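You operate a simulated robot arm through the tools that you are given. There is no shell and no other tool.

Carry out the task below with a simulated robot arm. There is one attempt and no reset: what you move stays moved.

JOB
Change the sieve in the drawer for the white 60 MESH one.
Fine: the old sieve goes on the wooden rack; shut the drawer and latch it.

It is judged by the outcome, as a careful person would: the job done as asked, and still so three seconds after it is handed in. It fails if anything else is knocked over, pushed out of place, dropped, spilled or broken.

ROBOT AND FRAMES
A 7-joint arm with a fingered hand, fixed in place. Base frame: the origin is on the floor under the middle of its stand, x ahead of it, y to its left, z up. Readings come in mm, degrees, newtons and seconds.
It reaches about 1228 mm from its shoulder. Its first joint turns from -115.0 to 115.0 degrees. Payload 5 kg.
The tool frame sits at the grasp point between the pads (the TCP): z along the fingers, y along the line on which they close. The tips reach 32 mm beyond it. The gripper opens to 160 mm; its body begins 89 mm behind the TCP. The gripper is a hand of 4 fingers: y runs from the thumb to the fingers, the wrist lies at [0, 0, -267] in the tool frame, and closing takes about 1.5 s.
Orientation is told as [roll, pitch, yaw] about the base's x, y, z axes, in that order, counted from this pose: with the fingers straight down and closing along the base's y, the tool's x points along the base's -x, its y along +y and its z along -z.

CONTROLS
- The arm moves only by the tool step_arm. Its arguments are lists of equal length, an entry for each row: "angular": the turn, a rotation vector about the tool's x, y, z in units of 6 degrees (1.0 is 6 degrees), a list of three; "slide": the shift along the tool's x, y, z in units of 20 mm (1.0 is 20 mm), a list of three; "fingers": the opening in per cent of the stroke, from 0 (shut) to 100 (fully open). In form: {"angular": [[rx, ry, rz], ...], "slide": [[dx, dy, dz], ...], "fingers": [fingers, ...]}. A call has 1 to 20 rows; each row shifts and turns the commanded pose from where the row before left it, along the tool's axes as they then stand. A call with a number of a shift or a turn outside -1 to 1 is refused whole. Rows are played at 5 a second. More than 50 mm and 8.6 degrees between two rows, or a gripper value outside its range, and nothing of the call is played. A pose out of reach is approached as far as the arm can. The call stops where the force on the tool passes 60 N (or 10 N more than at its start, if that is more) or the arm is blocked; 0.2 s more then pass. The fingers move at their own pace (about 45 mm/s each) and stop on an object; they squeeze with about 25 N. The grip force told is the motor's: it shows also when the fingers shut on nothing. Time passes only in rows, and 0.2 s behind the last, so rows that do not move let the fingers close. It gives the time, the measured TCP pose, the force on the tool (base axes), the opening and the grip force at its end, in the units of the frame above (readings bear some noise), with the torque about the TCP (base axes, N m) and any sound that the robot's microphone picked up.
- Cameras (640 x 400 px; columns grow to the right, rows downward): "scene" is fixed at [49.1, -650.4, 1712.4]; the picture's right is [0.48, -0.88, 0.00], its down [-0.55, -0.30, -0.78] and it looks along [0.68, 0.37, -0.63] (base axes); focal length 368 px, centre (320, 200). "wrist" rides on the gripper at [80, -4, -114] in the tool frame; the picture's right is [0.05, 1.00, 0.00], its down [-0.82, 0.04, -0.58] and it looks along [-0.58, 0.03, 0.82] (tool axes); focal length 265 px, centre (320, 200).
- camera(camera): a new picture of that camera. No time passes.
- raise_lower(by): slides the trunk up (or, below 0, down) by that many mm; the arm rides with it, the base frame stays. It gives what a move gives, with no picture.
- preshape(shape): the hand has 4 fingers and takes this shape, open, in about a second: jaw (thumb against the fingers, like two jaws); tri (thumb and two fingers); tip (a fingertip pinch); poke (one finger out to press); point (the index stretched); flat (the hand flat); cup (the hand cupped); fist (a fist). The gripper value then closes the fingers along that shape, each until it touches; the sizes above hold for jaw. It gives what a move gives, with no picture.
- measure_at(camera, pixels): there is no depth. For up to 12 entries [column, row, z] of the newest picture of that camera ("zoom" is the newest enlarged one), the place [x, y] in the base frame at which the ray of that pixel passes the height z, good to about 3 mm. No time passes.
- close_up(camera, box): a new picture of the part [left, top, right, bottom] of that camera's present view, enlarged. No time passes.
- job_done(): hands the job in; it is judged then, once.

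Leave the gripper open and the arm clear of the work at the hand-in unless told otherwise.

The tools are called after "Call:" by a JSON object that holds its "name" and its "arguments". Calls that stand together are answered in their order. step_arm: Moves the arm, as the interface text tells. Its arguments: {"type":"object","properties":{"angular":{"type":"array"},"slide":{"type":"array"},"fingers":{"type":"array"}},"required":["angular","slide","fingers"]} The other tools are called the same way: raise_lower (by) moves the trunk up or down; preshape (shape) gives the hand a shape; camera (camera) takes a picture; measure_at (camera, pixels) gives the place at which the rays of pixels pass given heights; close_up (camera, box) takes an enlarged picture of a part of a camera's view; job_done () hands the job in.

At the start:

```text
time: 0.0
position: [628.4, -117.1, 1313.0]
ee_rot: [-0.1, 0.0, 0.0]
force: [-0.3, 0.8, 0.2]
ft_torque: [0.0, 0.03, 0.01]
width: 159.7
grip_force: 0.0
shape: jaw
trunk travel left (down, up): [-700.0, 290.0]
```

scene: 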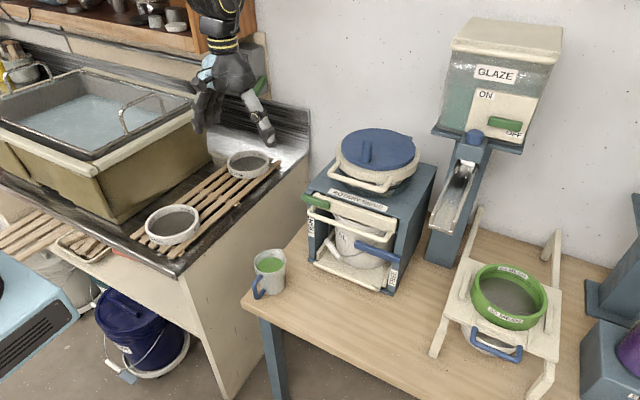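
wrist: 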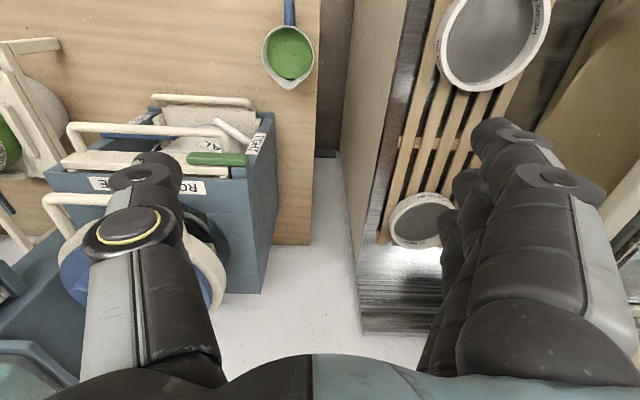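

I see a rotary sieve machine (blue box) near (365,230), two white sieves on a wooden rack at (173,224) and (248,163), and a green sieve on a stand at (507,298). I'll take enlarged pictures to read labels and understand the drawer and the latch.

Call:
{"name": "close_up", "arguments": {"camera": "scene", "box": [280, 120, 450, 300]}}

Call:
{"name": "close_up", "arguments": {"camera": "scene", "box": [120, 130, 290, 270]}}

Call:
{"name": "close_up", "arguments": {"camera": "wrist", "box": [370, 0, 570, 130]}}

Call:
{"name": "close_up", "arguments": {"camera": "wrist", "box": [40, 80, 300, 320]}}

```text
2.22 times, centred on (365, 210) of scene
```

zoom: 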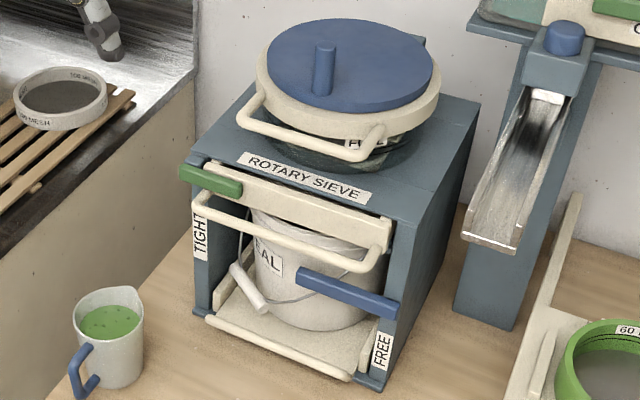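

```text
2.86 times, centred on (205, 200) of scene
```

zoom: 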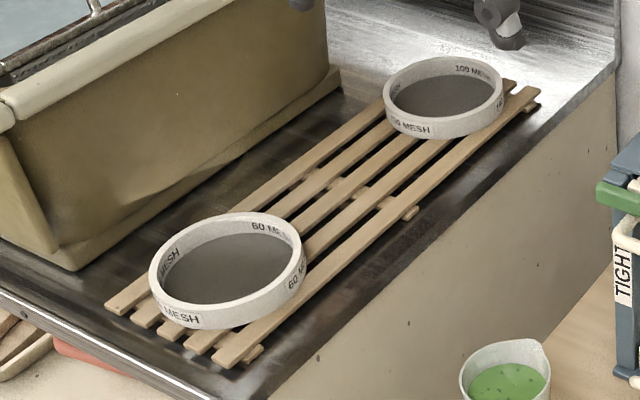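

```text
3.08 times, centred on (470, 65) of wrist
```

zoom: 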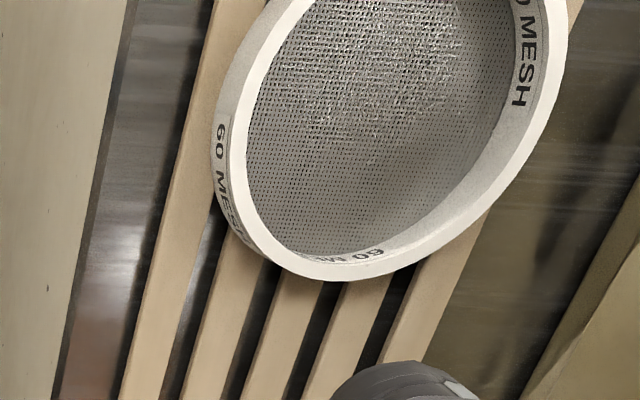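

```text
1.67 times, centred on (170, 200) of wrist
```

zoom: 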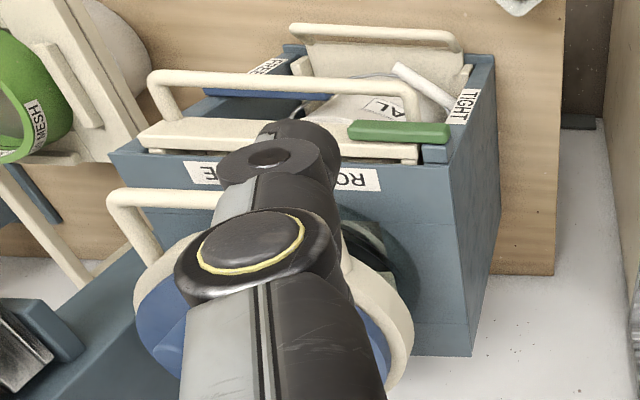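

The 60 MESH white sieve is on the rack at scene (173,224) and the 100 MESH one sits at its far end. The machine front has a green catch, a handle bar and a blue lever marked TIGHT/FREE. I'll zoom more tightly on those and on the stand.

Call:
{"name": "close_up", "arguments": {"camera": "scene", "box": [296, 180, 416, 255]}}

Call:
{"name": "close_up", "arguments": {"camera": "scene", "box": [296, 230, 416, 305]}}

Call:
{"name": "close_up", "arguments": {"camera": "scene", "box": [420, 240, 580, 340]}}

Call:
{"name": "close_up", "arguments": {"camera": "scene", "box": [320, 120, 440, 195]}}

```text
5.33 times, centred on (356, 218) of scene
```

zoom: 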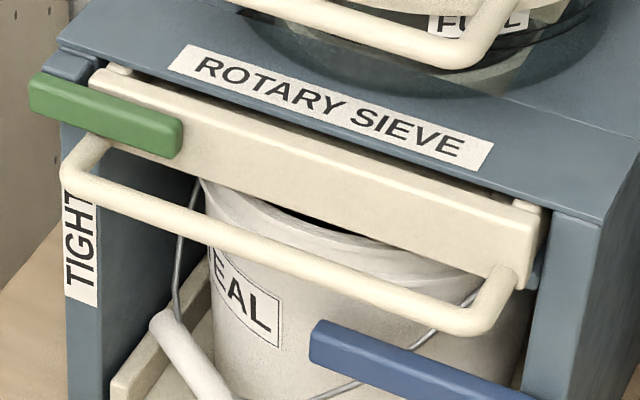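

```text
5.33 times, centred on (356, 268) of scene
```

zoom: 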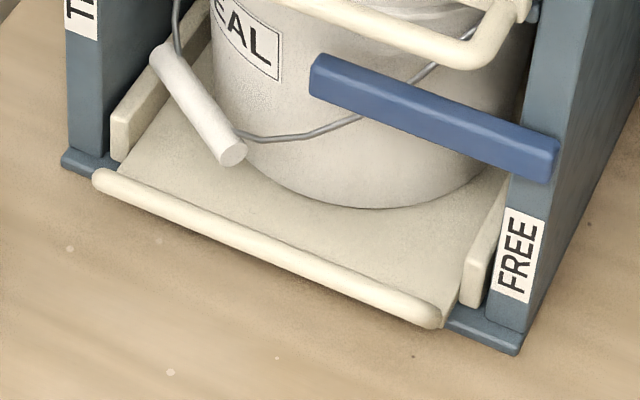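

```text
4.00 times, centred on (500, 290) of scene
```

zoom: 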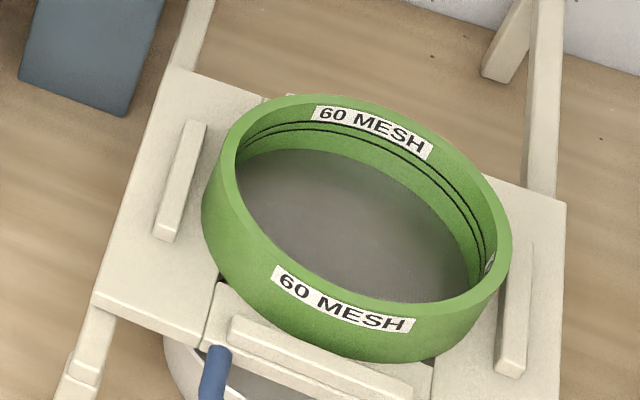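

```text
5.33 times, centred on (380, 158) of scene
```

zoom: 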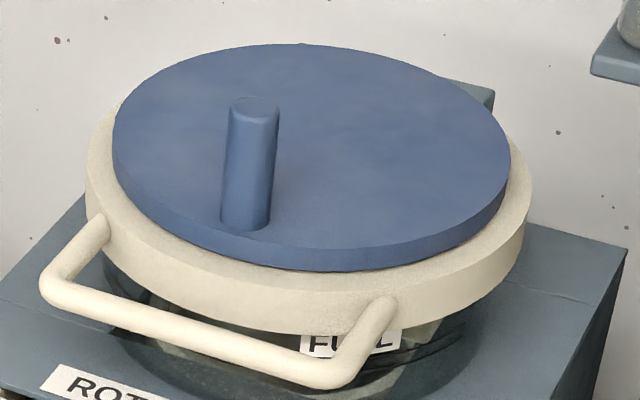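

The green catch sits around [730,-265,1073], with the box front near x≈765 and y from -222 to -521. The blue lever points at TIGHT. To see the front properly, I'll move the hand back and right, then tilt the fingers forward 36° so the wrist camera faces the machine.

Call:
{"name": "step_arm", "arguments": {"angular": [[0, 0, 0], [0, 0, 0], [0, 0, 0], [0, 0, 0], [0, 0, 0], [0, 0, 0], [0, 0, 0], [0, 0, 0], [0, 0, 0], [0, 0, 0], [0, -1, 0], [0, -1, 0], [0, -1, 0], [0, -1, 0], [0, -1, 0], [0, -1, 0]], "slide": [[0.74, -0.915, 0.565], [0.74, -0.915, 0.565], [0.74, -0.915, 0.565], [0.74, -0.915, 0.565], [0.74, -0.915, 0.565], [0.74, -0.915, 0.565], [0.74, -0.915, 0.565], [0.74, -0.915, 0.565], [0.74, -0.915, 0.565], [0.74, -0.915, 0.565], [0, 0, 0], [0, 0, 0], [0, 0, 0], [0, 0, 0], [0, 0, 0], [0, 0, 0]], "fingers": [100, 100, 100, 100, 100, 100, 100, 100, 100, 100, 100, 100, 100, 100, 100, 100]}}

Call:
{"name": "camera", "arguments": {"camera": "wrist"}}

Call:
{"name": "camera", "arguments": {"camera": "scene"}}

```text
time: 3.6
position: [521.1, -229.0, 1198.8]
ee_rot: [-0.1, -36.1, 9.3]
force: [0.0, 0.7, -0.2]
ft_torque: [-0.01, 0.06, -0.03]
width: 159.9
grip_force: 0.0
shape: jaw
trunk travel left (down, up): [-700.0, 290.0]
stopped in row 16: the arm was blocked; the commanded pose is now the measured one
```

```text
taken
```

wrist: 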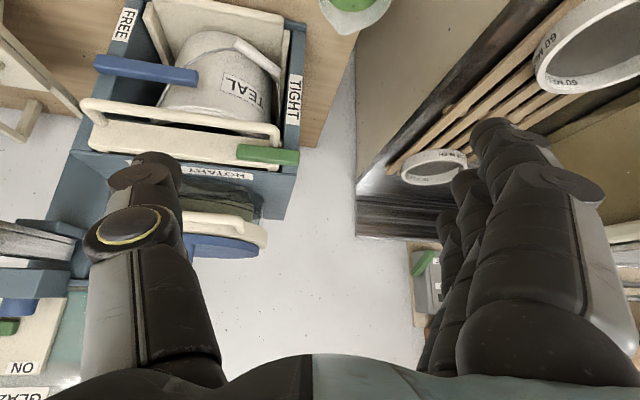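

```text
taken
```

scene: 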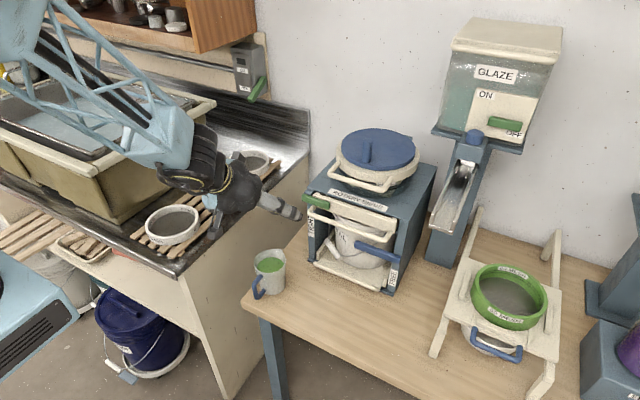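

The arm stopped short at [521,-229,1199] with 9° of yaw, so it probably hit a joint limit. The bucket label reads "TEAL". I'll zoom in on the machine front from here.

Call:
{"name": "close_up", "arguments": {"camera": "wrist", "box": [60, 0, 320, 162]}}

Call:
{"name": "close_up", "arguments": {"camera": "wrist", "box": [200, 80, 320, 200]}}

```text
2.46 times, centred on (190, 81) of wrist
```

zoom: 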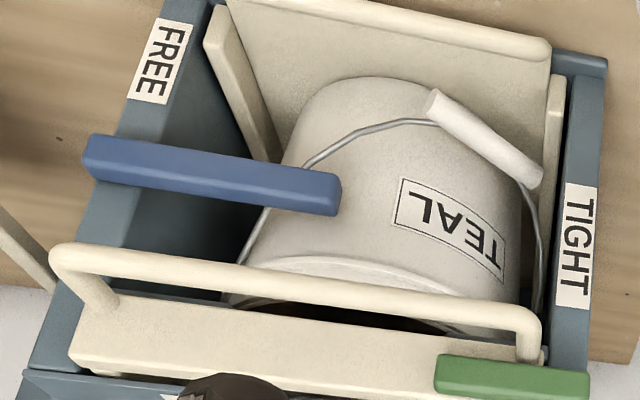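

```text
3.33 times, centred on (260, 140) of wrist
```

zoom: 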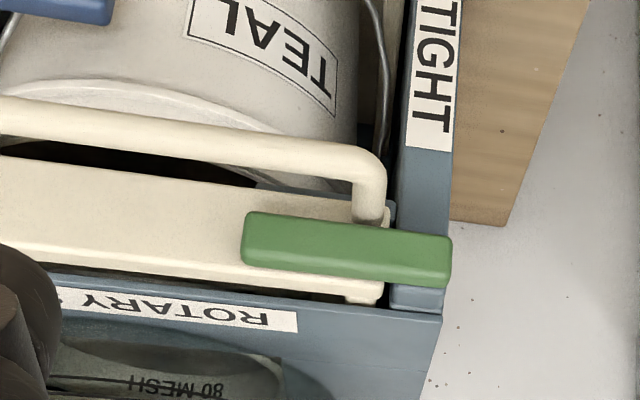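

I can read "80 MESH" inside the glass window under the hopper. I'll measure a few scene pixels: rack and counter corners, both sieves, table edge, cup and drawer parts.

Call:
{"name": "measure_at", "arguments": {"camera": "scene", "pixels": [[180, 277, 900], [309, 132, 900], [145, 224, 925], [202, 224, 925], [173, 205, 940], [173, 243, 910], [228, 163, 940], [270, 163, 940], [243, 303, 775], [263, 290, 775], [258, 322, 775], [434, 356, 900]]}}

Call:
{"name": "measure_at", "arguments": {"camera": "scene", "pixels": [[307, 191, 1060], [412, 216, 1060], [310, 205, 1050], [394, 240, 1020], [355, 243, 930], [400, 258, 930], [303, 202, 1060], [330, 206, 1060], [375, 150, 1150], [314, 265, 785], [384, 292, 785], [390, 284, 850]]}}

```text
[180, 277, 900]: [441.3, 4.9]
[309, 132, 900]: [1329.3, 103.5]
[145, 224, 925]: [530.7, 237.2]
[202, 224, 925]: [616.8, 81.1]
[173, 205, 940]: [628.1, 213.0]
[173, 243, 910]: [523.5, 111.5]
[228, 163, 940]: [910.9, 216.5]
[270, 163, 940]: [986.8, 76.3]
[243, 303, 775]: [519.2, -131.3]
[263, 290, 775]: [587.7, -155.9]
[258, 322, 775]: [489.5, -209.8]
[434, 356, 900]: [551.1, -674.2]
```

```text
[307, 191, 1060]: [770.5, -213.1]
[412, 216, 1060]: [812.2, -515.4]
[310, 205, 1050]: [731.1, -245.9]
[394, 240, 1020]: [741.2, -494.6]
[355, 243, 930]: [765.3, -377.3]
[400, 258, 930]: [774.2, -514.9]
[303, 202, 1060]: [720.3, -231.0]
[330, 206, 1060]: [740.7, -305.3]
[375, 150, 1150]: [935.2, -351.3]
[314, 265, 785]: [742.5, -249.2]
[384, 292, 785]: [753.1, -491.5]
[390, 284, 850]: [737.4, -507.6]
```

The 60 MESH sieve is about 178 mm across, wider than the gripper, so I'll have to pinch its rim. The arm looks cramped here, so I'll raise the hand 200 mm while taking out the 9° yaw. After that I can lower the trunk by the same amount.

Call:
{"name": "step_arm", "arguments": {"angular": [[0.091, 0, 0.125], [0.091, 0, 0.125], [0.091, 0, 0.125], [0.091, 0, 0.125], [0.091, 0, 0.125], [0.091, 0, 0.125], [0.091, 0, 0.125], [0.091, 0, 0.125], [0.091, 0, 0.125], [0.091, 0, 0.125]], "slide": [[-0.588, 0, -0.808], [-0.588, 0, -0.808], [-0.588, 0, -0.808], [-0.588, 0, -0.808], [-0.588, 0, -0.808], [-0.588, 0, -0.808], [-0.588, 0, -0.808], [-0.588, 0, -0.808], [-0.588, 0, -0.808], [-0.588, 0, -0.808]], "fingers": [100, 100, 100, 100, 100, 100, 100, 100, 100, 100]}}

```text
time: 5.8
position: [542.8, -236.7, 1384.1]
ee_rot: [-0.2, -36.1, -0.4]
force: [-0.1, 1.3, 0.4]
ft_torque: [0.0, 0.01, -0.03]
width: 159.9
grip_force: 0.0
shape: jaw
out of reach, approached as far as the arm can: row 5, 6, 7, 8
trunk travel left (down, up): [-700.0, 290.0]
```

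The yaw is back to zero and the hand is at z=1384. Next I'll lower the trunk 200 mm; the hand stays in the free space in front of the machine.

Call:
{"name": "raise_lower", "arguments": {"by": -200}}

Call:
{"name": "camera", "arguments": {"camera": "scene"}}

Call:
{"name": "camera", "arguments": {"camera": "wrist"}}

```text
time: 8.0
position: [543.7, -237.5, 1184.6]
ee_rot: [-0.1, -36.1, -0.2]
force: [0.3, -0.3, 0.9]
ft_torque: [0.02, 0.0, 0.02]
width: 159.7
grip_force: 0.1
shape: jaw
trunk travel left (down, up): [-500.0, 490.0]
```

```text
taken
```

scene: 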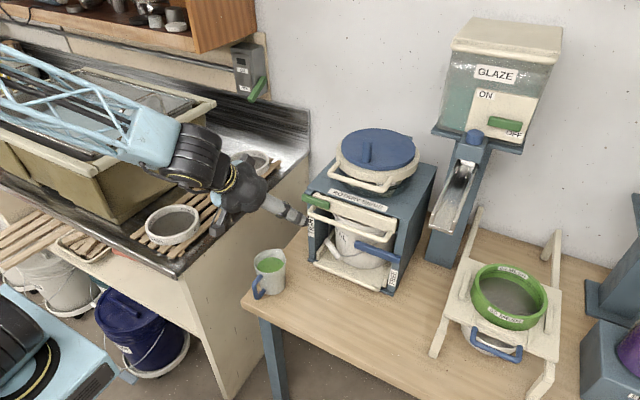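

```text
taken
```

wrist: 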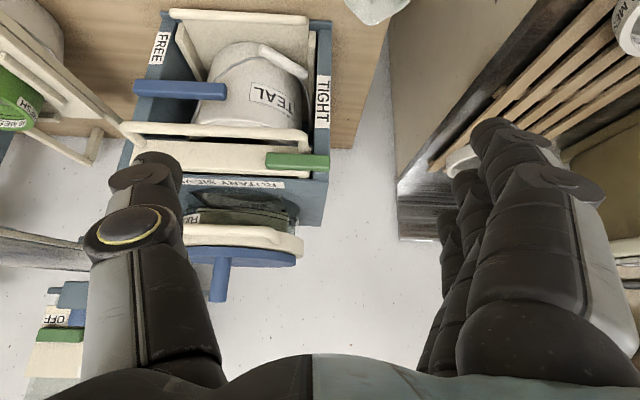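

This is a clearer view of the machine front. I'll enlarge the catch, the lever and the glass window.

Call:
{"name": "close_up", "arguments": {"camera": "wrist", "box": [230, 110, 350, 185]}}

Call:
{"name": "close_up", "arguments": {"camera": "wrist", "box": [110, 0, 350, 150]}}

Call:
{"name": "close_up", "arguments": {"camera": "wrist", "box": [160, 160, 320, 310]}}

```text
5.33 times, centred on (290, 148) of wrist
```

zoom: 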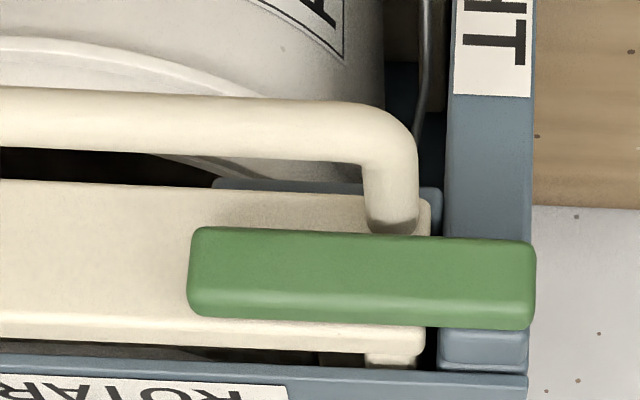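

```text
2.67 times, centred on (230, 75) of wrist
```

zoom: 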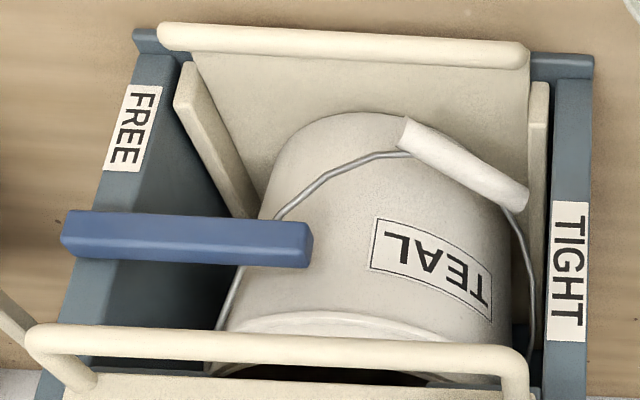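

```text
2.67 times, centred on (240, 235) of wrist
```

zoom: 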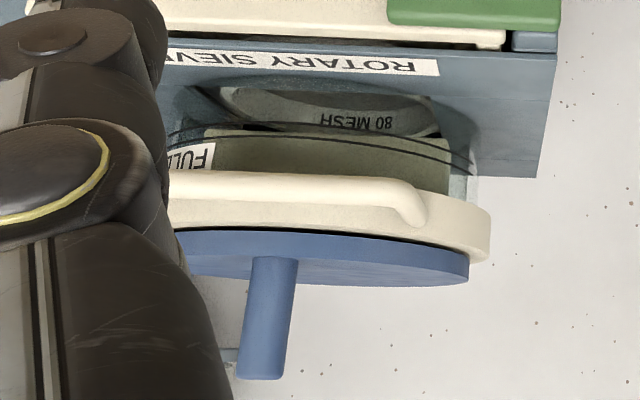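

Triangulating from both views:
- The blue lever runs from y≈-382 to -520 at z≈940, horizontal and pointing at TIGHT. The FREE mark is below its pivot.
- The green catch spans y -219 to -307 at z≈1065.
- The handle bar is near x≈717, z≈1030.

I want a level view of the catch, so I'll move closer and tilt to 55°.

Call:
{"name": "step_arm", "arguments": {"angular": [[0, 0, 0], [0, 0, 0], [0, 0, 0], [0, 0, 0], [0, 0, 0], [0, 0, 0], [0, 0, 0], [0, 0, 0], [0, -0.8, 0], [0, -0.8, 0], [0, -0.8, 0], [0, -0.8, 0]], "slide": [[0.058, -0.206, 0.886], [0.058, -0.206, 0.886], [0.058, -0.206, 0.886], [0.058, -0.206, 0.886], [0.058, -0.206, 0.886], [0.058, -0.206, 0.886], [0.058, -0.206, 0.886], [0.058, -0.206, 0.886], [0, 0, 0], [0, 0, 0], [0, 0, 0], [0, 0, 0]], "fingers": [100, 100, 100, 100, 100, 100, 100, 100, 100, 100, 100, 100]}}

Call:
{"name": "camera", "arguments": {"camera": "wrist"}}

Call:
{"name": "close_up", "arguments": {"camera": "wrist", "box": [220, 120, 420, 245]}}

```text
time: 10.6
position: [619.1, -272.6, 1065.6]
ee_rot: [0.0, -55.4, -0.1]
force: [0.7, -0.2, -0.8]
ft_torque: [0.01, 0.0, 0.02]
width: 159.9
grip_force: 0.1
shape: jaw
trunk travel left (down, up): [-500.0, 490.0]
```

```text
taken
```

wrist: 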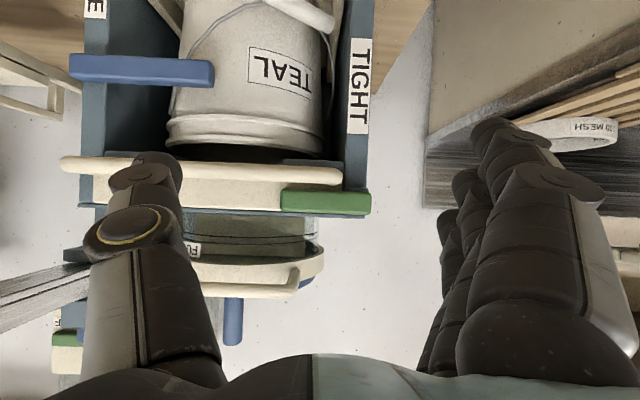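

```text
3.20 times, centred on (320, 182) of wrist
```

zoom: 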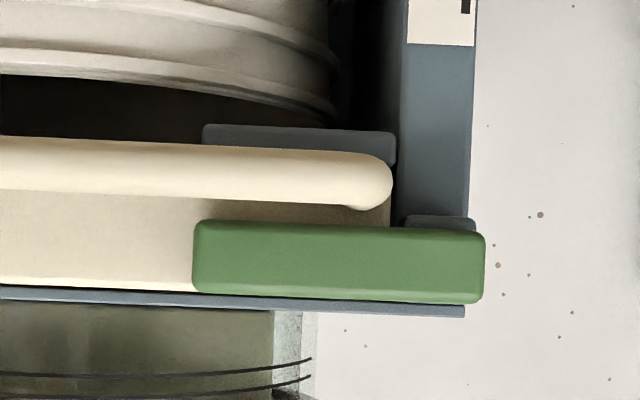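

The level view shows the catch fixed at its left end to a blue block, so it should swing up. The bar top is only about 2 mm below the catch's lower edge. I'll measure exact positions with several rays at different heights to settle z.

Call:
{"name": "measure_at", "arguments": {"camera": "scene", "pixels": [[306.8, 188.9, 1075], [306.8, 188.9, 1085], [409.5, 222.1, 1075], [409.5, 222.1, 1085], [301.6, 198.3, 1065], [301.6, 198.3, 1075], [330.1, 206.8, 1065], [330.1, 206.8, 1075], [310, 216, 1030], [310, 216, 1045], [355.1, 244.5, 940], [400.1, 260.5, 940]]}}

Call:
{"name": "measure_at", "arguments": {"camera": "wrist", "pixels": [[365.3, 216.4, 1075], [365.3, 216.4, 1085], [365.3, 216.4, 1080], [213, 60, 940], [213, 60, 930], [70, 55, 940], [213, 86, 930], [70, 80, 930], [338, 167, 1043], [338, 167, 1035], [320, 163, 1030], [280, 163, 1030]]}}

```text
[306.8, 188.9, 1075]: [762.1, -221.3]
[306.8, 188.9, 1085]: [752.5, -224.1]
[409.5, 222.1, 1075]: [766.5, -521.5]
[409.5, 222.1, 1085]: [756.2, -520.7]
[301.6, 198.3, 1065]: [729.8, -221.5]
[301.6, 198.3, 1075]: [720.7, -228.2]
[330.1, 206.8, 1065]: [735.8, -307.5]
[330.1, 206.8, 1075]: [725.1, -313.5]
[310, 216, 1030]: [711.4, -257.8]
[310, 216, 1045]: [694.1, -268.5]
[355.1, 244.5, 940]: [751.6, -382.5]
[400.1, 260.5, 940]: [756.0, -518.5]
```

```text
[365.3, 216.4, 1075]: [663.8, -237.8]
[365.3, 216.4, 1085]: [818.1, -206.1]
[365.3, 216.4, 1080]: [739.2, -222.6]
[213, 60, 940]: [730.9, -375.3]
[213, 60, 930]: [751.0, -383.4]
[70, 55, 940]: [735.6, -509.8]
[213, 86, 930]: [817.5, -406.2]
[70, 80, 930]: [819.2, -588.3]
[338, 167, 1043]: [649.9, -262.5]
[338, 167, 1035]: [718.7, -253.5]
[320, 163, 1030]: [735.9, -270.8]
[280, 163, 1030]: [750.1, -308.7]
```

The catch is about 22 mm tall (z 1053–1075), and the bar behind-below it leaves little room, so fingertip size matters. I'm well clear of everything here, so I'll try the "poke" shape and look at how the hand forms it.

Call:
{"name": "preshape", "arguments": {"shape": "poke"}}

Call:
{"name": "camera", "arguments": {"camera": "wrist"}}

Call:
{"name": "close_up", "arguments": {"camera": "scene", "box": [170, 120, 330, 220]}}

```text
time: 11.5
position: [619.5, -272.4, 1064.2]
ee_rot: [-0.1, -55.2, -0.2]
force: [-0.2, 0.1, 0.7]
ft_torque: [0.02, -0.03, -0.03]
width: 0.0
grip_force: 0.1
shape: poke
trunk travel left (down, up): [-500.0, 490.0]
```

```text
taken
```

wrist: 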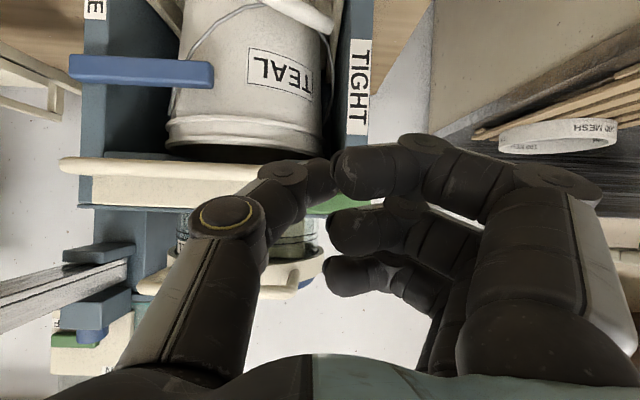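

```text
4.00 times, centred on (250, 170) of scene
```

zoom: 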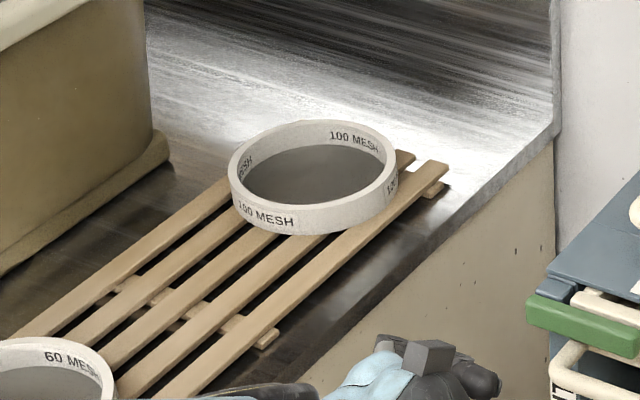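

The fingers curled and it isn't clear which one is out. I'll look at the hand from the scene camera.

Call:
{"name": "close_up", "arguments": {"camera": "scene", "box": [210, 190, 340, 280]}}

Call:
{"name": "close_up", "arguments": {"camera": "wrist", "box": [160, 100, 480, 300]}}

```text
4.44 times, centred on (275, 235) of scene
```

zoom: 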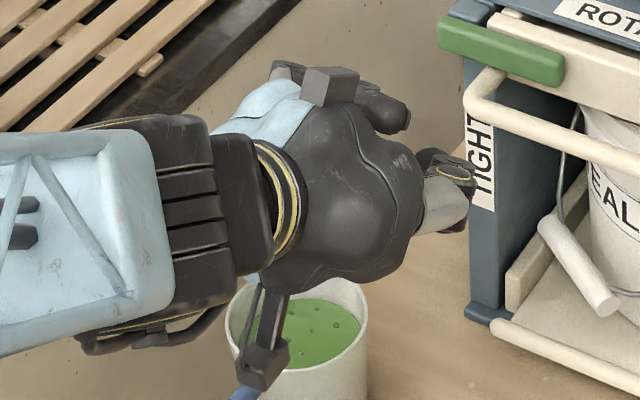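

```text
2.00 times, centred on (320, 200) of wrist
```

zoom: 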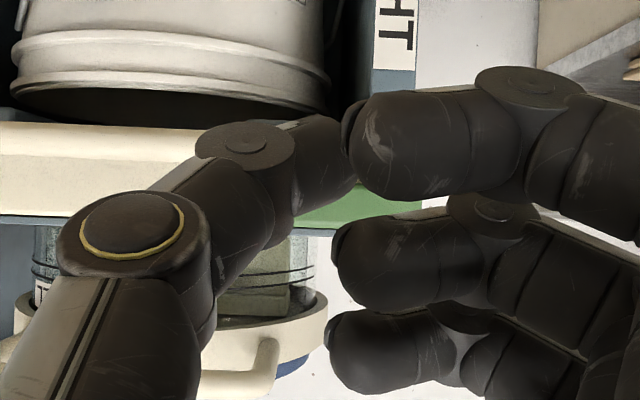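

The shape may not have settled yet. I'll wait a moment without moving and look again.

Call:
{"name": "step_arm", "arguments": {"angular": [[0, 0, 0], [0, 0, 0], [0, 0, 0], [0, 0, 0], [0, 0, 0]], "slide": [[0, 0, 0], [0, 0, 0], [0, 0, 0], [0, 0, 0], [0, 0, 0]], "fingers": [100, 100, 100, 100, 100]}}

Call:
{"name": "camera", "arguments": {"camera": "wrist"}}

Call:
{"name": "close_up", "arguments": {"camera": "scene", "box": [210, 190, 340, 280]}}

```text
time: 12.7
position: [619.4, -271.3, 1064.3]
ee_rot: [-0.1, -55.4, -0.1]
force: [-1.6, -0.3, -0.5]
ft_torque: [0.02, 0.0, -0.01]
width: 0.0
grip_force: 0.0
shape: poke
trunk travel left (down, up): [-500.0, 490.0]
```

```text
taken
```

wrist: 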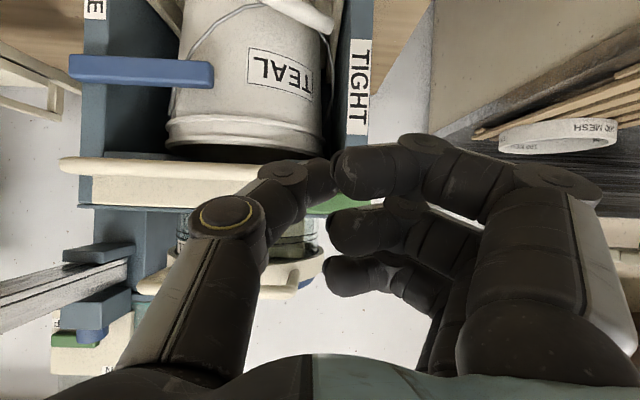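

```text
4.44 times, centred on (275, 235) of scene
```

zoom: 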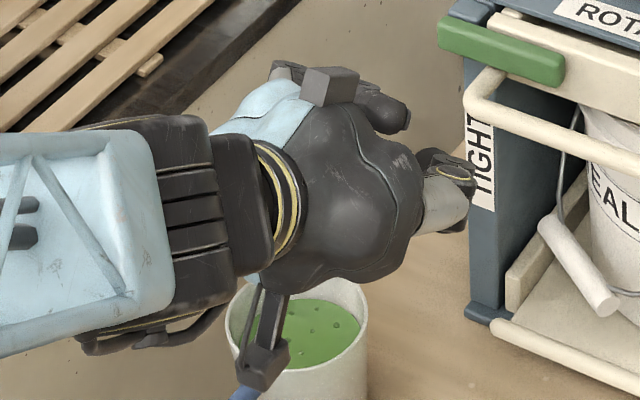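

"Poke" here is a closed bunch of fingertips. I'll check "point", with the index stretched.

Call:
{"name": "preshape", "arguments": {"shape": "point"}}

Call:
{"name": "camera", "arguments": {"camera": "wrist"}}

Call:
{"name": "close_up", "arguments": {"camera": "scene", "box": [210, 190, 340, 280]}}

```text
time: 13.6
position: [619.2, -271.5, 1063.3]
ee_rot: [-0.2, -55.3, -0.2]
force: [0.2, -0.3, 0.2]
ft_torque: [-0.04, -0.03, -0.03]
width: 152.1
grip_force: 0.0
shape: point
trunk travel left (down, up): [-500.0, 490.0]
```

```text
taken
```

wrist: 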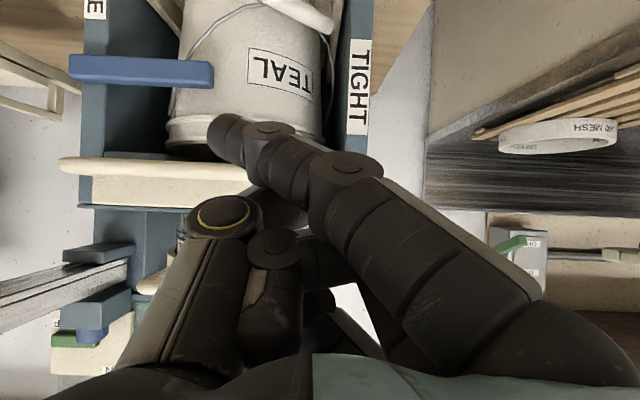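

```text
4.44 times, centred on (275, 235) of scene
```

zoom: 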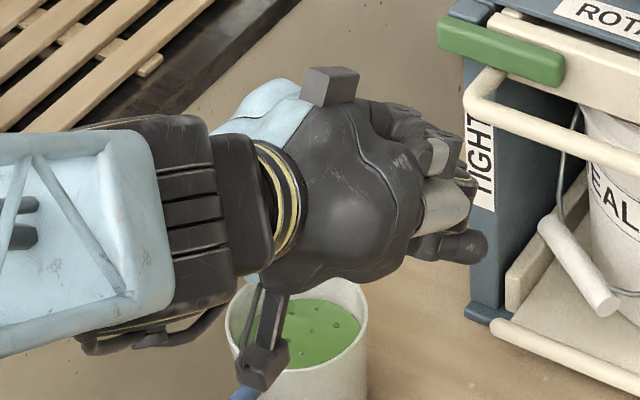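

"Point" stretches the index, but it slants toward the thumb side. I'll check "tip" as well, since pinching the catch by its two ends and turning it like a knob looks promising.

Call:
{"name": "preshape", "arguments": {"shape": "tip"}}

Call:
{"name": "camera", "arguments": {"camera": "wrist"}}

Call:
{"name": "close_up", "arguments": {"camera": "scene", "box": [210, 190, 340, 280]}}

```text
time: 14.5
position: [618.5, -271.5, 1063.8]
ee_rot: [-0.1, -55.3, -0.1]
force: [0.3, 0.4, 0.0]
ft_torque: [-0.04, 0.02, 0.02]
width: 160.1
grip_force: 0.0
shape: tip
trunk travel left (down, up): [-500.0, 490.0]
```

```text
taken
```

wrist: 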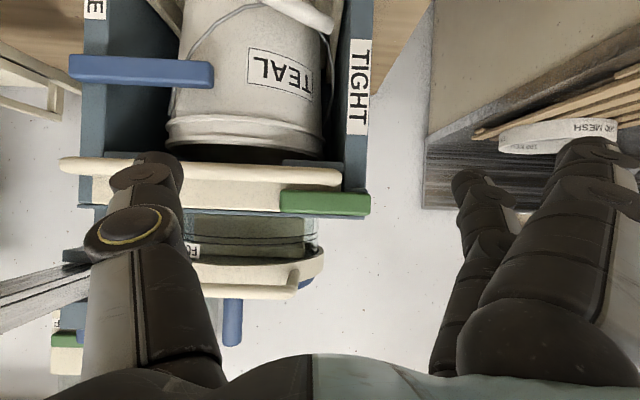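

```text
4.44 times, centred on (275, 235) of scene
```

zoom: 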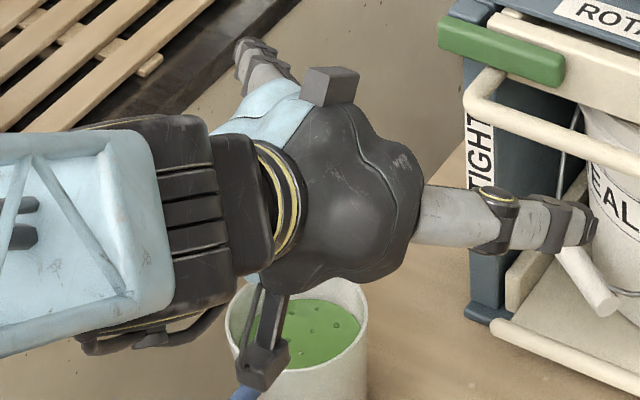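

"Tip" leaves the thumb straight at tool y≈-80 with the pinching finger opposite. The plan:
1. Swing the blue lever from TIGHT to FREE.
2. Turn the catch up.
3. Pull the drawer.

For the lever I'll go back to jaw and bring the hand level in front of it at y≈-400, z≈950.

Call:
{"name": "preshape", "arguments": {"shape": "jaw"}}

Call:
{"name": "step_arm", "arguments": {"angular": [[0, 0, 0], [0, 0, 0], [0, 0, 0], [0, 0, 0], [0, 0, 0], [0, 0, 0], [0, 0, 0], [0, 0, 0], [0, -0.97, 0], [0, -0.97, 0], [0, -0.97, 0], [0, -0.97, 0], [0, -0.97, 0], [0, -0.97, 0]], "slide": [[0.65, -0.8, 0.3125], [0.65, -0.8, 0.3125], [0.65, -0.8, 0.3125], [0.65, -0.8, 0.3125], [0.65, -0.8, 0.3125], [0.65, -0.8, 0.3125], [0.65, -0.8, 0.3125], [0.65, -0.8, 0.3125], [0, 0, 0], [0, 0, 0], [0, 0, 0], [0, 0, 0], [0, 0, 0], [0, 0, 0]], "fingers": [40, 40, 40, 40, 40, 40, 40, 40, 40, 40, 40, 40, 40, 40]}}

Call:
{"name": "camera", "arguments": {"camera": "scene"}}

```text
time: 15.4
position: [619.6, -271.9, 1065.0]
ee_rot: [-0.1, -55.2, -0.2]
force: [0.2, 0.4, -0.2]
ft_torque: [-0.02, 0.0, -0.02]
width: 159.7
grip_force: 0.1
shape: jaw
trunk travel left (down, up): [-500.0, 490.0]
```

```text
time: 18.4
position: [599.8, -399.1, 949.8]
ee_rot: [-167.1, -89.7, 166.8]
force: [-0.4, 1.0, 0.7]
ft_torque: [0.0, -0.01, -0.03]
width: 64.6
grip_force: 0.1
shape: jaw
trunk travel left (down, up): [-500.0, 490.0]
```

```text
taken
```

scene: 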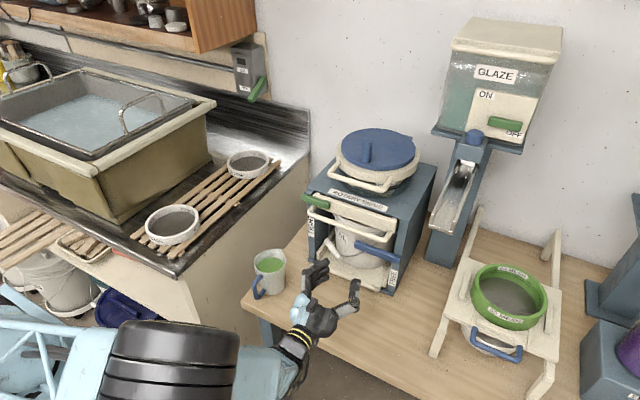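

The hand is level, at [600,-399,950]. Now I'll roll it +90° about its own axis so the jaws close vertically, with the thumb below.

Call:
{"name": "step_arm", "arguments": {"angular": [[0, 0, 1], [0, 0, 1], [0, 0, 1], [0, 0, 1], [0, 0, 1], [0, 0, 1], [0, 0, 1], [0, 0, 1], [0, 0, 1], [0, 0, 1], [0, 0, 1], [0, 0, 1], [0, 0, 1], [0, 0, 1], [0, 0, 1]], "slide": [[0, 0, 0], [0, 0, 0], [0, 0, 0], [0, 0, 0], [0, 0, 0], [0, 0, 0], [0, 0, 0], [0, 0, 0], [0, 0, 0], [0, 0, 0], [0, 0, 0], [0, 0, 0], [0, 0, 0], [0, 0, 0], [0, 0, 0]], "fingers": [40, 40, 40, 40, 40, 40, 40, 40, 40, 40, 40, 40, 40, 40, 40]}}

Call:
{"name": "camera", "arguments": {"camera": "wrist"}}

Call:
{"name": "camera", "arguments": {"camera": "scene"}}

```text
time: 21.6
position: [600.1, -400.0, 949.8]
ee_rot: [90.3, -0.1, -90.3]
force: [-1.1, -0.2, -0.5]
ft_torque: [0.03, 0.0, -0.01]
width: 64.7
grip_force: 0.0
shape: jaw
trunk travel left (down, up): [-500.0, 490.0]
```

```text
taken
```

wrist: 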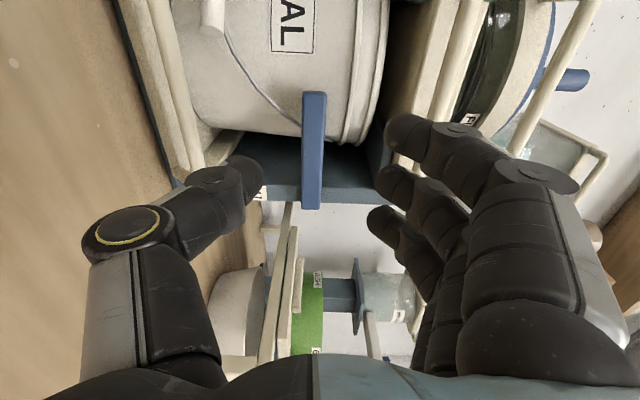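

```text
taken
```

scene: 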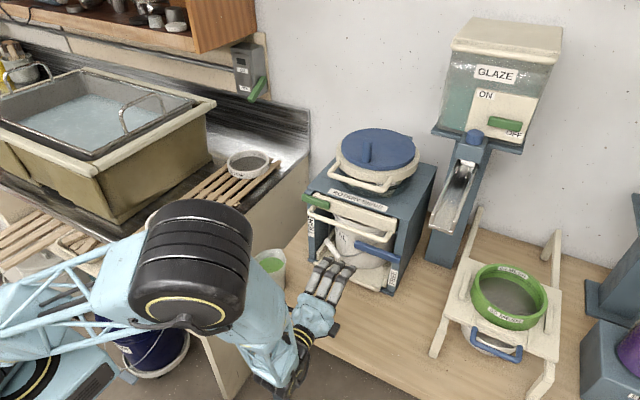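

The jaw opening brackets the lever's height (it shows at column ~313, rows 90–205). I'll move forward about 136 mm so the fingertips straddle the lever near its tip.

Call:
{"name": "step_arm", "arguments": {"angular": [[0, 0, 0], [0, 0, 0], [0, 0, 0], [0, 0, 0], [0, 0, 0], [0, 0, 0], [0, 0, 0], [0, 0, 0]], "slide": [[0, -0.044, 0.84], [0, -0.044, 0.84], [0, -0.044, 0.84], [0, -0.044, 0.84], [0, -0.044, 0.84], [0, -0.044, 0.84], [0, -0.044, 0.84], [0, -0.044, 0.84]], "fingers": [40, 40, 40, 40, 40, 40, 40, 40]}}

Call:
{"name": "camera", "arguments": {"camera": "wrist"}}

Call:
{"name": "camera", "arguments": {"camera": "scene"}}

```text
time: 23.4
position: [735.7, -400.1, 944.4]
ee_rot: [90.3, -0.1, -90.3]
force: [0.1, 0.1, -0.4]
ft_torque: [0.02, 0.02, 0.03]
width: 64.7
grip_force: 0.2
shape: jaw
trunk travel left (down, up): [-500.0, 490.0]
```

```text
taken
```

wrist: 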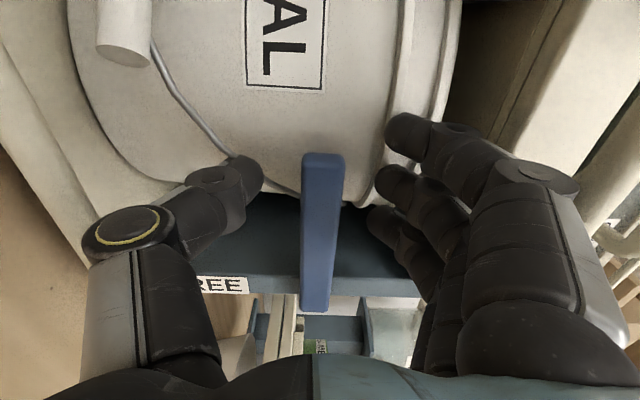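

```text
taken
```

scene: 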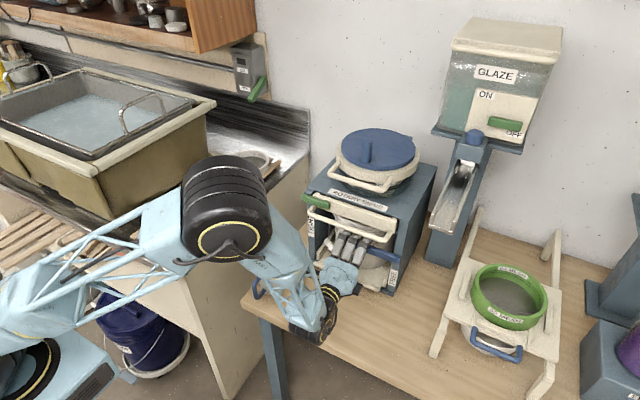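

The jaws straddle the lever. Turning the hand with the lever would drive the wrist camera into the table, so I'll push from above with closed fingers instead. I'll back off 60 mm, shut the fingers, rise to z≈989 (above the lever, below the bar) and go forward again.

Call:
{"name": "step_arm", "arguments": {"angular": [[0, 0, 0], [0, 0, 0], [0, 0, 0], [0, 0, 0], [0, 0, 0], [0, 0, 0], [0, 0, 0], [0, 0, 0], [0, 0, 0]], "slide": [[0, 0, -1], [0, 0, -1], [0, 0, -1], [0, 0.75, 0], [0, 0.75, 0], [0, 0.75, 0], [0, 0, 0], [0, 0, 0], [0, 0, 0]], "fingers": [40, 40, 40, 0, 0, 0, 0, 0, 0]}}

Call:
{"name": "camera", "arguments": {"camera": "wrist"}}

```text
time: 25.4
position: [673.4, -399.1, 988.6]
ee_rot: [90.2, -0.2, -90.3]
force: [-0.1, -0.1, 0.2]
ft_torque: [-0.03, 0.0, -0.06]
width: 0.0
grip_force: 25.3
shape: jaw
trunk travel left (down, up): [-500.0, 490.0]
```

```text
taken
```

wrist: 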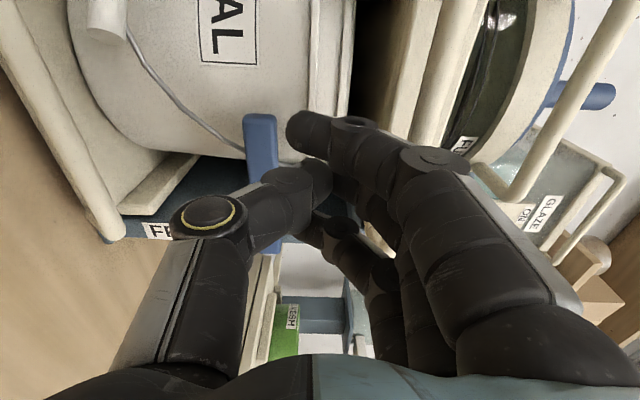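

Shut, the index knuckle would hit the bar going forward at this height, so I won't do that. Instead I'll go back to the straddle at z≈944 with 35 mm opening. I'll swing the lever about 40° with the hand turning along, then push the rest from above.

Call:
{"name": "step_arm", "arguments": {"angular": [[0, 0, 0], [0, 0, 0], [0, 0, 0], [0, 0, 0], [0, 0, 0], [0, 0, 0], [0, 0, 0], [0, 0, 0], [0, 0, 0], [0, 0, 0], [0, 0, 0]], "slide": [[0, -0.75, 0], [0, -0.75, 0], [0, -0.75, 0], [0, 0, 0], [0, 0, 0], [0, 0, 1], [0, 0, 1], [0, 0, 1], [0, 0, 0.1], [0, 0, 0], [0, 0, 0]], "fingers": [45, 45, 45, 45, 45, 45, 45, 45, 22, 22, 22]}}

Call:
{"name": "camera", "arguments": {"camera": "wrist"}}

```text
time: 27.8
position: [735.2, -399.3, 944.8]
ee_rot: [90.2, -0.1, -90.4]
force: [-0.1, 0.2, -0.8]
ft_torque: [-0.02, -0.01, 0.02]
width: 35.8
grip_force: 0.1
shape: jaw
trunk travel left (down, up): [-500.0, 490.0]
```

```text
taken
```

wrist: 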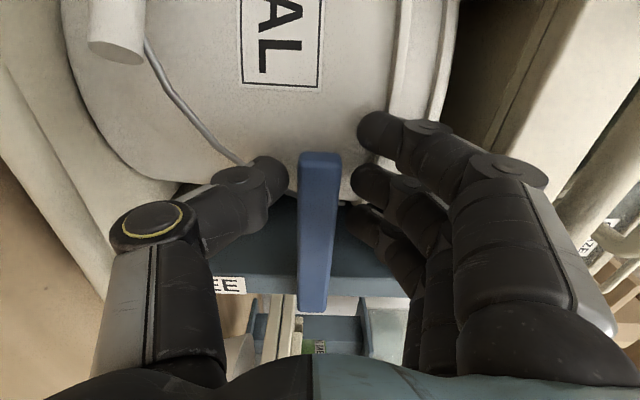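

The lever is bracketed with a 35.8 mm opening. I'll begin the arc about the pivot with four 6° steps.

Call:
{"name": "step_arm", "arguments": {"angular": [[0, 0, -1], [0, 0, -1], [0, 0, -1], [0, 0, -1]], "slide": [[-0.0293, -0.559, 0], [-0.0293, -0.559, 0], [-0.0293, -0.559, 0], [-0.0293, -0.559, 0]], "fingers": [22, 22, 22, 22]}}

Call:
{"name": "camera", "arguments": {"camera": "wrist"}}

Call:
{"name": "camera", "arguments": {"camera": "scene"}}

```text
time: 28.8
position: [734.1, -409.0, 905.3]
ee_rot: [90.5, -24.3, -90.4]
force: [-15.4, 8.7, 24.3]
ft_torque: [0.08, 1.5, -0.58]
width: 29.9
grip_force: 0.0
shape: jaw
trunk travel left (down, up): [-500.0, 490.0]
```

```text
taken
```

wrist: 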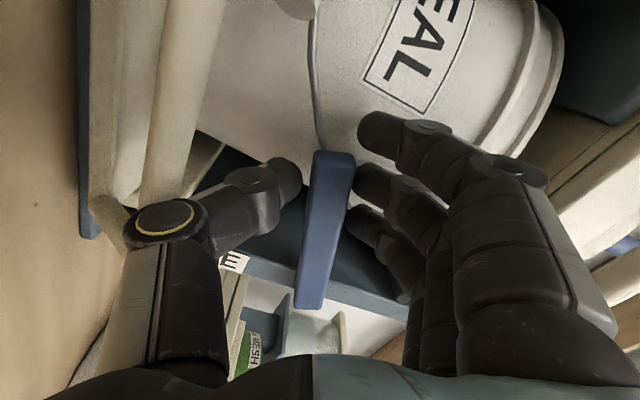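

```text
taken
```

scene: 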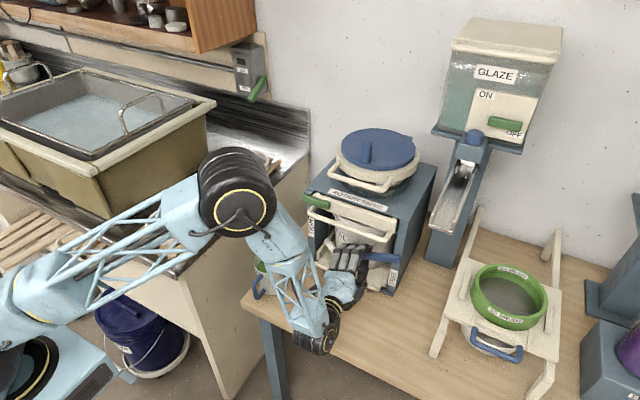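

The lever is following, about 15° down, with some resistance (24 N). I'll continue the arc.

Call:
{"name": "step_arm", "arguments": {"angular": [[0, 0, -1], [0, 0, -1], [0, 0, -1]], "slide": [[-0.0293, -0.6, 0], [-0.0293, -0.6, 0], [-0.0293, -0.6, 0]], "fingers": [22, 22, 22]}}

Call:
{"name": "camera", "arguments": {"camera": "wrist"}}

Call:
{"name": "close_up", "arguments": {"camera": "scene", "box": [280, 180, 440, 320]}}

```text
time: 29.2
position: [733.2, -416.2, 901.6]
ee_rot: [91.3, -30.4, -90.9]
force: [-32.8, 13.3, 37.8]
ft_torque: [-0.19, 2.92, -1.23]
width: 27.4
grip_force: 0.0
shape: jaw
trunk travel left (down, up): [-500.0, 490.0]
stopped in row 2: the force on the tool passed its limit at 67 N (the readings are from after the stop); the commanded pose is now the measured one
```

```text
taken
```

wrist: 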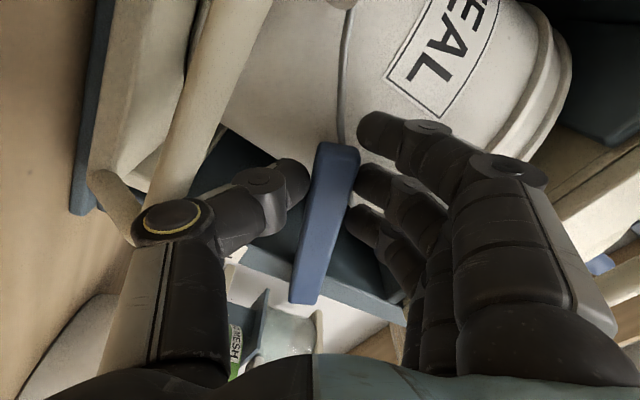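

```text
2.86 times, centred on (360, 250) of scene
```

zoom: 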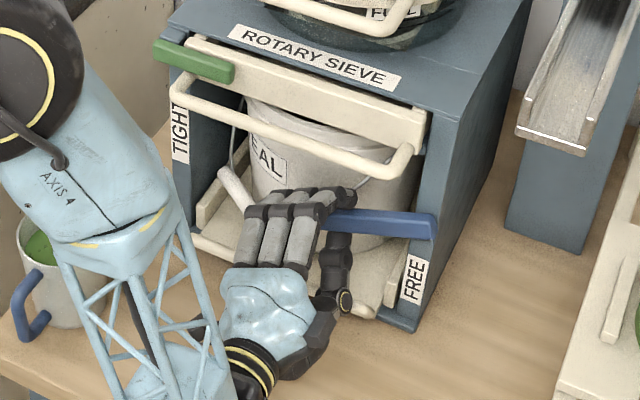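

It hit 67 N because the hand turned farther than the lever (≈30° against ≈17°), pinching the lever crosswise between thumb and fingers. I'll open the jaws a little and turn the hand back about 12° to undo the jam.

Call:
{"name": "step_arm", "arguments": {"angular": [[0, 0, 0], [0, 0, 1], [0, 0, 1], [0, 0, 0]], "slide": [[0, 0, 0], [0, 0, 0], [0, 0, 0], [0, 0, 0]], "fingers": [35, 35, 35, 35]}}

Call:
{"name": "camera", "arguments": {"camera": "wrist"}}

Call:
{"name": "close_up", "arguments": {"camera": "scene", "box": [280, 180, 440, 320]}}

```text
time: 29.8
position: [734.0, -419.2, 906.3]
ee_rot: [91.9, -27.8, -91.3]
force: [-28.0, 8.0, 43.8]
ft_torque: [-0.62, 2.88, -0.97]
width: 44.0
grip_force: 0.1
shape: jaw
trunk travel left (down, up): [-500.0, 490.0]
stopped in row 2: the force on the tool passed its limit at 63 N (the readings are from after the stop); the commanded pose is now the measured one
```

```text
taken
```

wrist: 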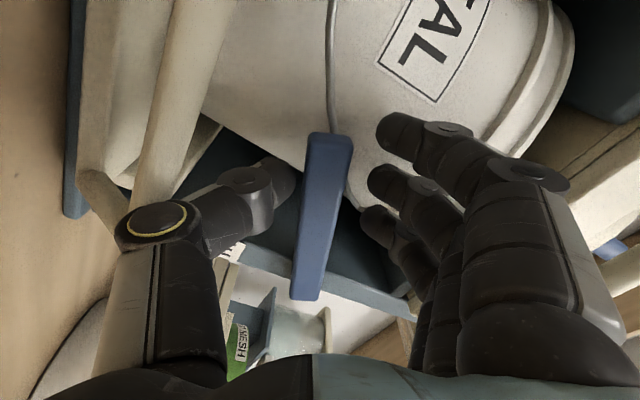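

```text
2.86 times, centred on (360, 250) of scene
```

zoom: 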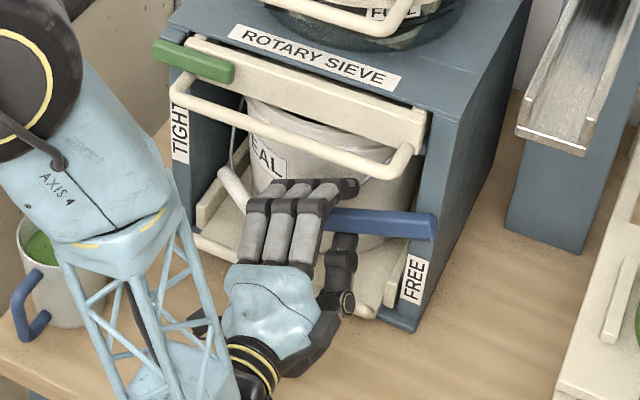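

The force analysis points to a contact at about (713,-446,836). The thumb is resting on the bucket tray's front lip bar, which sits at z≈821. The lever itself moved easily to about 17°. I'll lift 8 mm, back off 60 mm and turn the hand upright again.

Call:
{"name": "step_arm", "arguments": {"angular": [[0, 0, 0], [0, 0, 0], [0, 0, 0], [0, 0, 0], [0, 0, 0]], "slide": [[-0.19, 0.35, 0], [0, 0, -0.5], [0, 0, -1], [0, 0, -1], [0, 0, -1]], "fingers": [35, 35, 35, 35, 35]}}

Call:
{"name": "camera", "arguments": {"camera": "wrist"}}

Call:
{"name": "close_up", "arguments": {"camera": "scene", "box": [280, 180, 440, 320]}}

```text
time: 31.0
position: [667.5, -417.7, 902.8]
ee_rot: [91.2, -27.5, -90.8]
force: [0.0, -0.1, 0.5]
ft_torque: [0.03, -0.01, -0.01]
width: 55.3
grip_force: 0.2
shape: jaw
trunk travel left (down, up): [-500.0, 490.0]
```

```text
taken
```

wrist: 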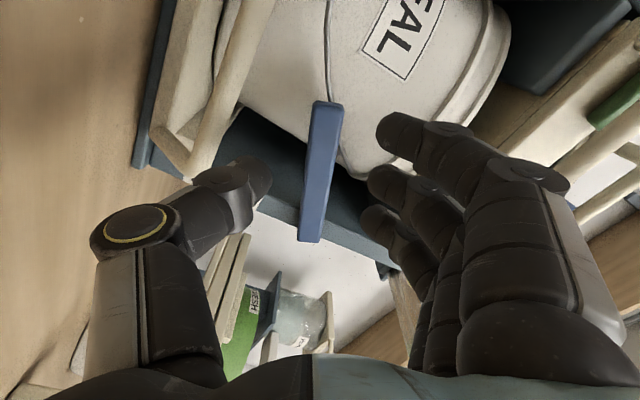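

```text
2.86 times, centred on (360, 250) of scene
```

zoom: 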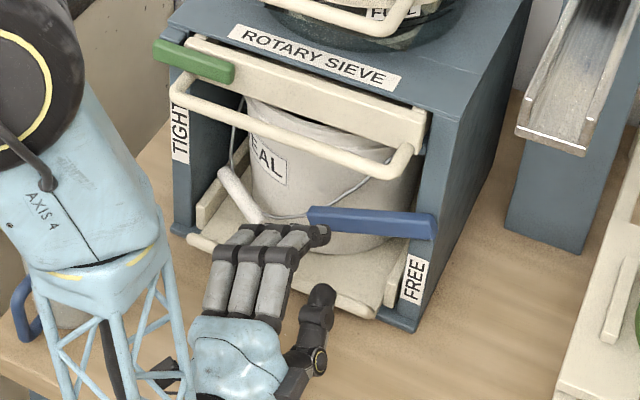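

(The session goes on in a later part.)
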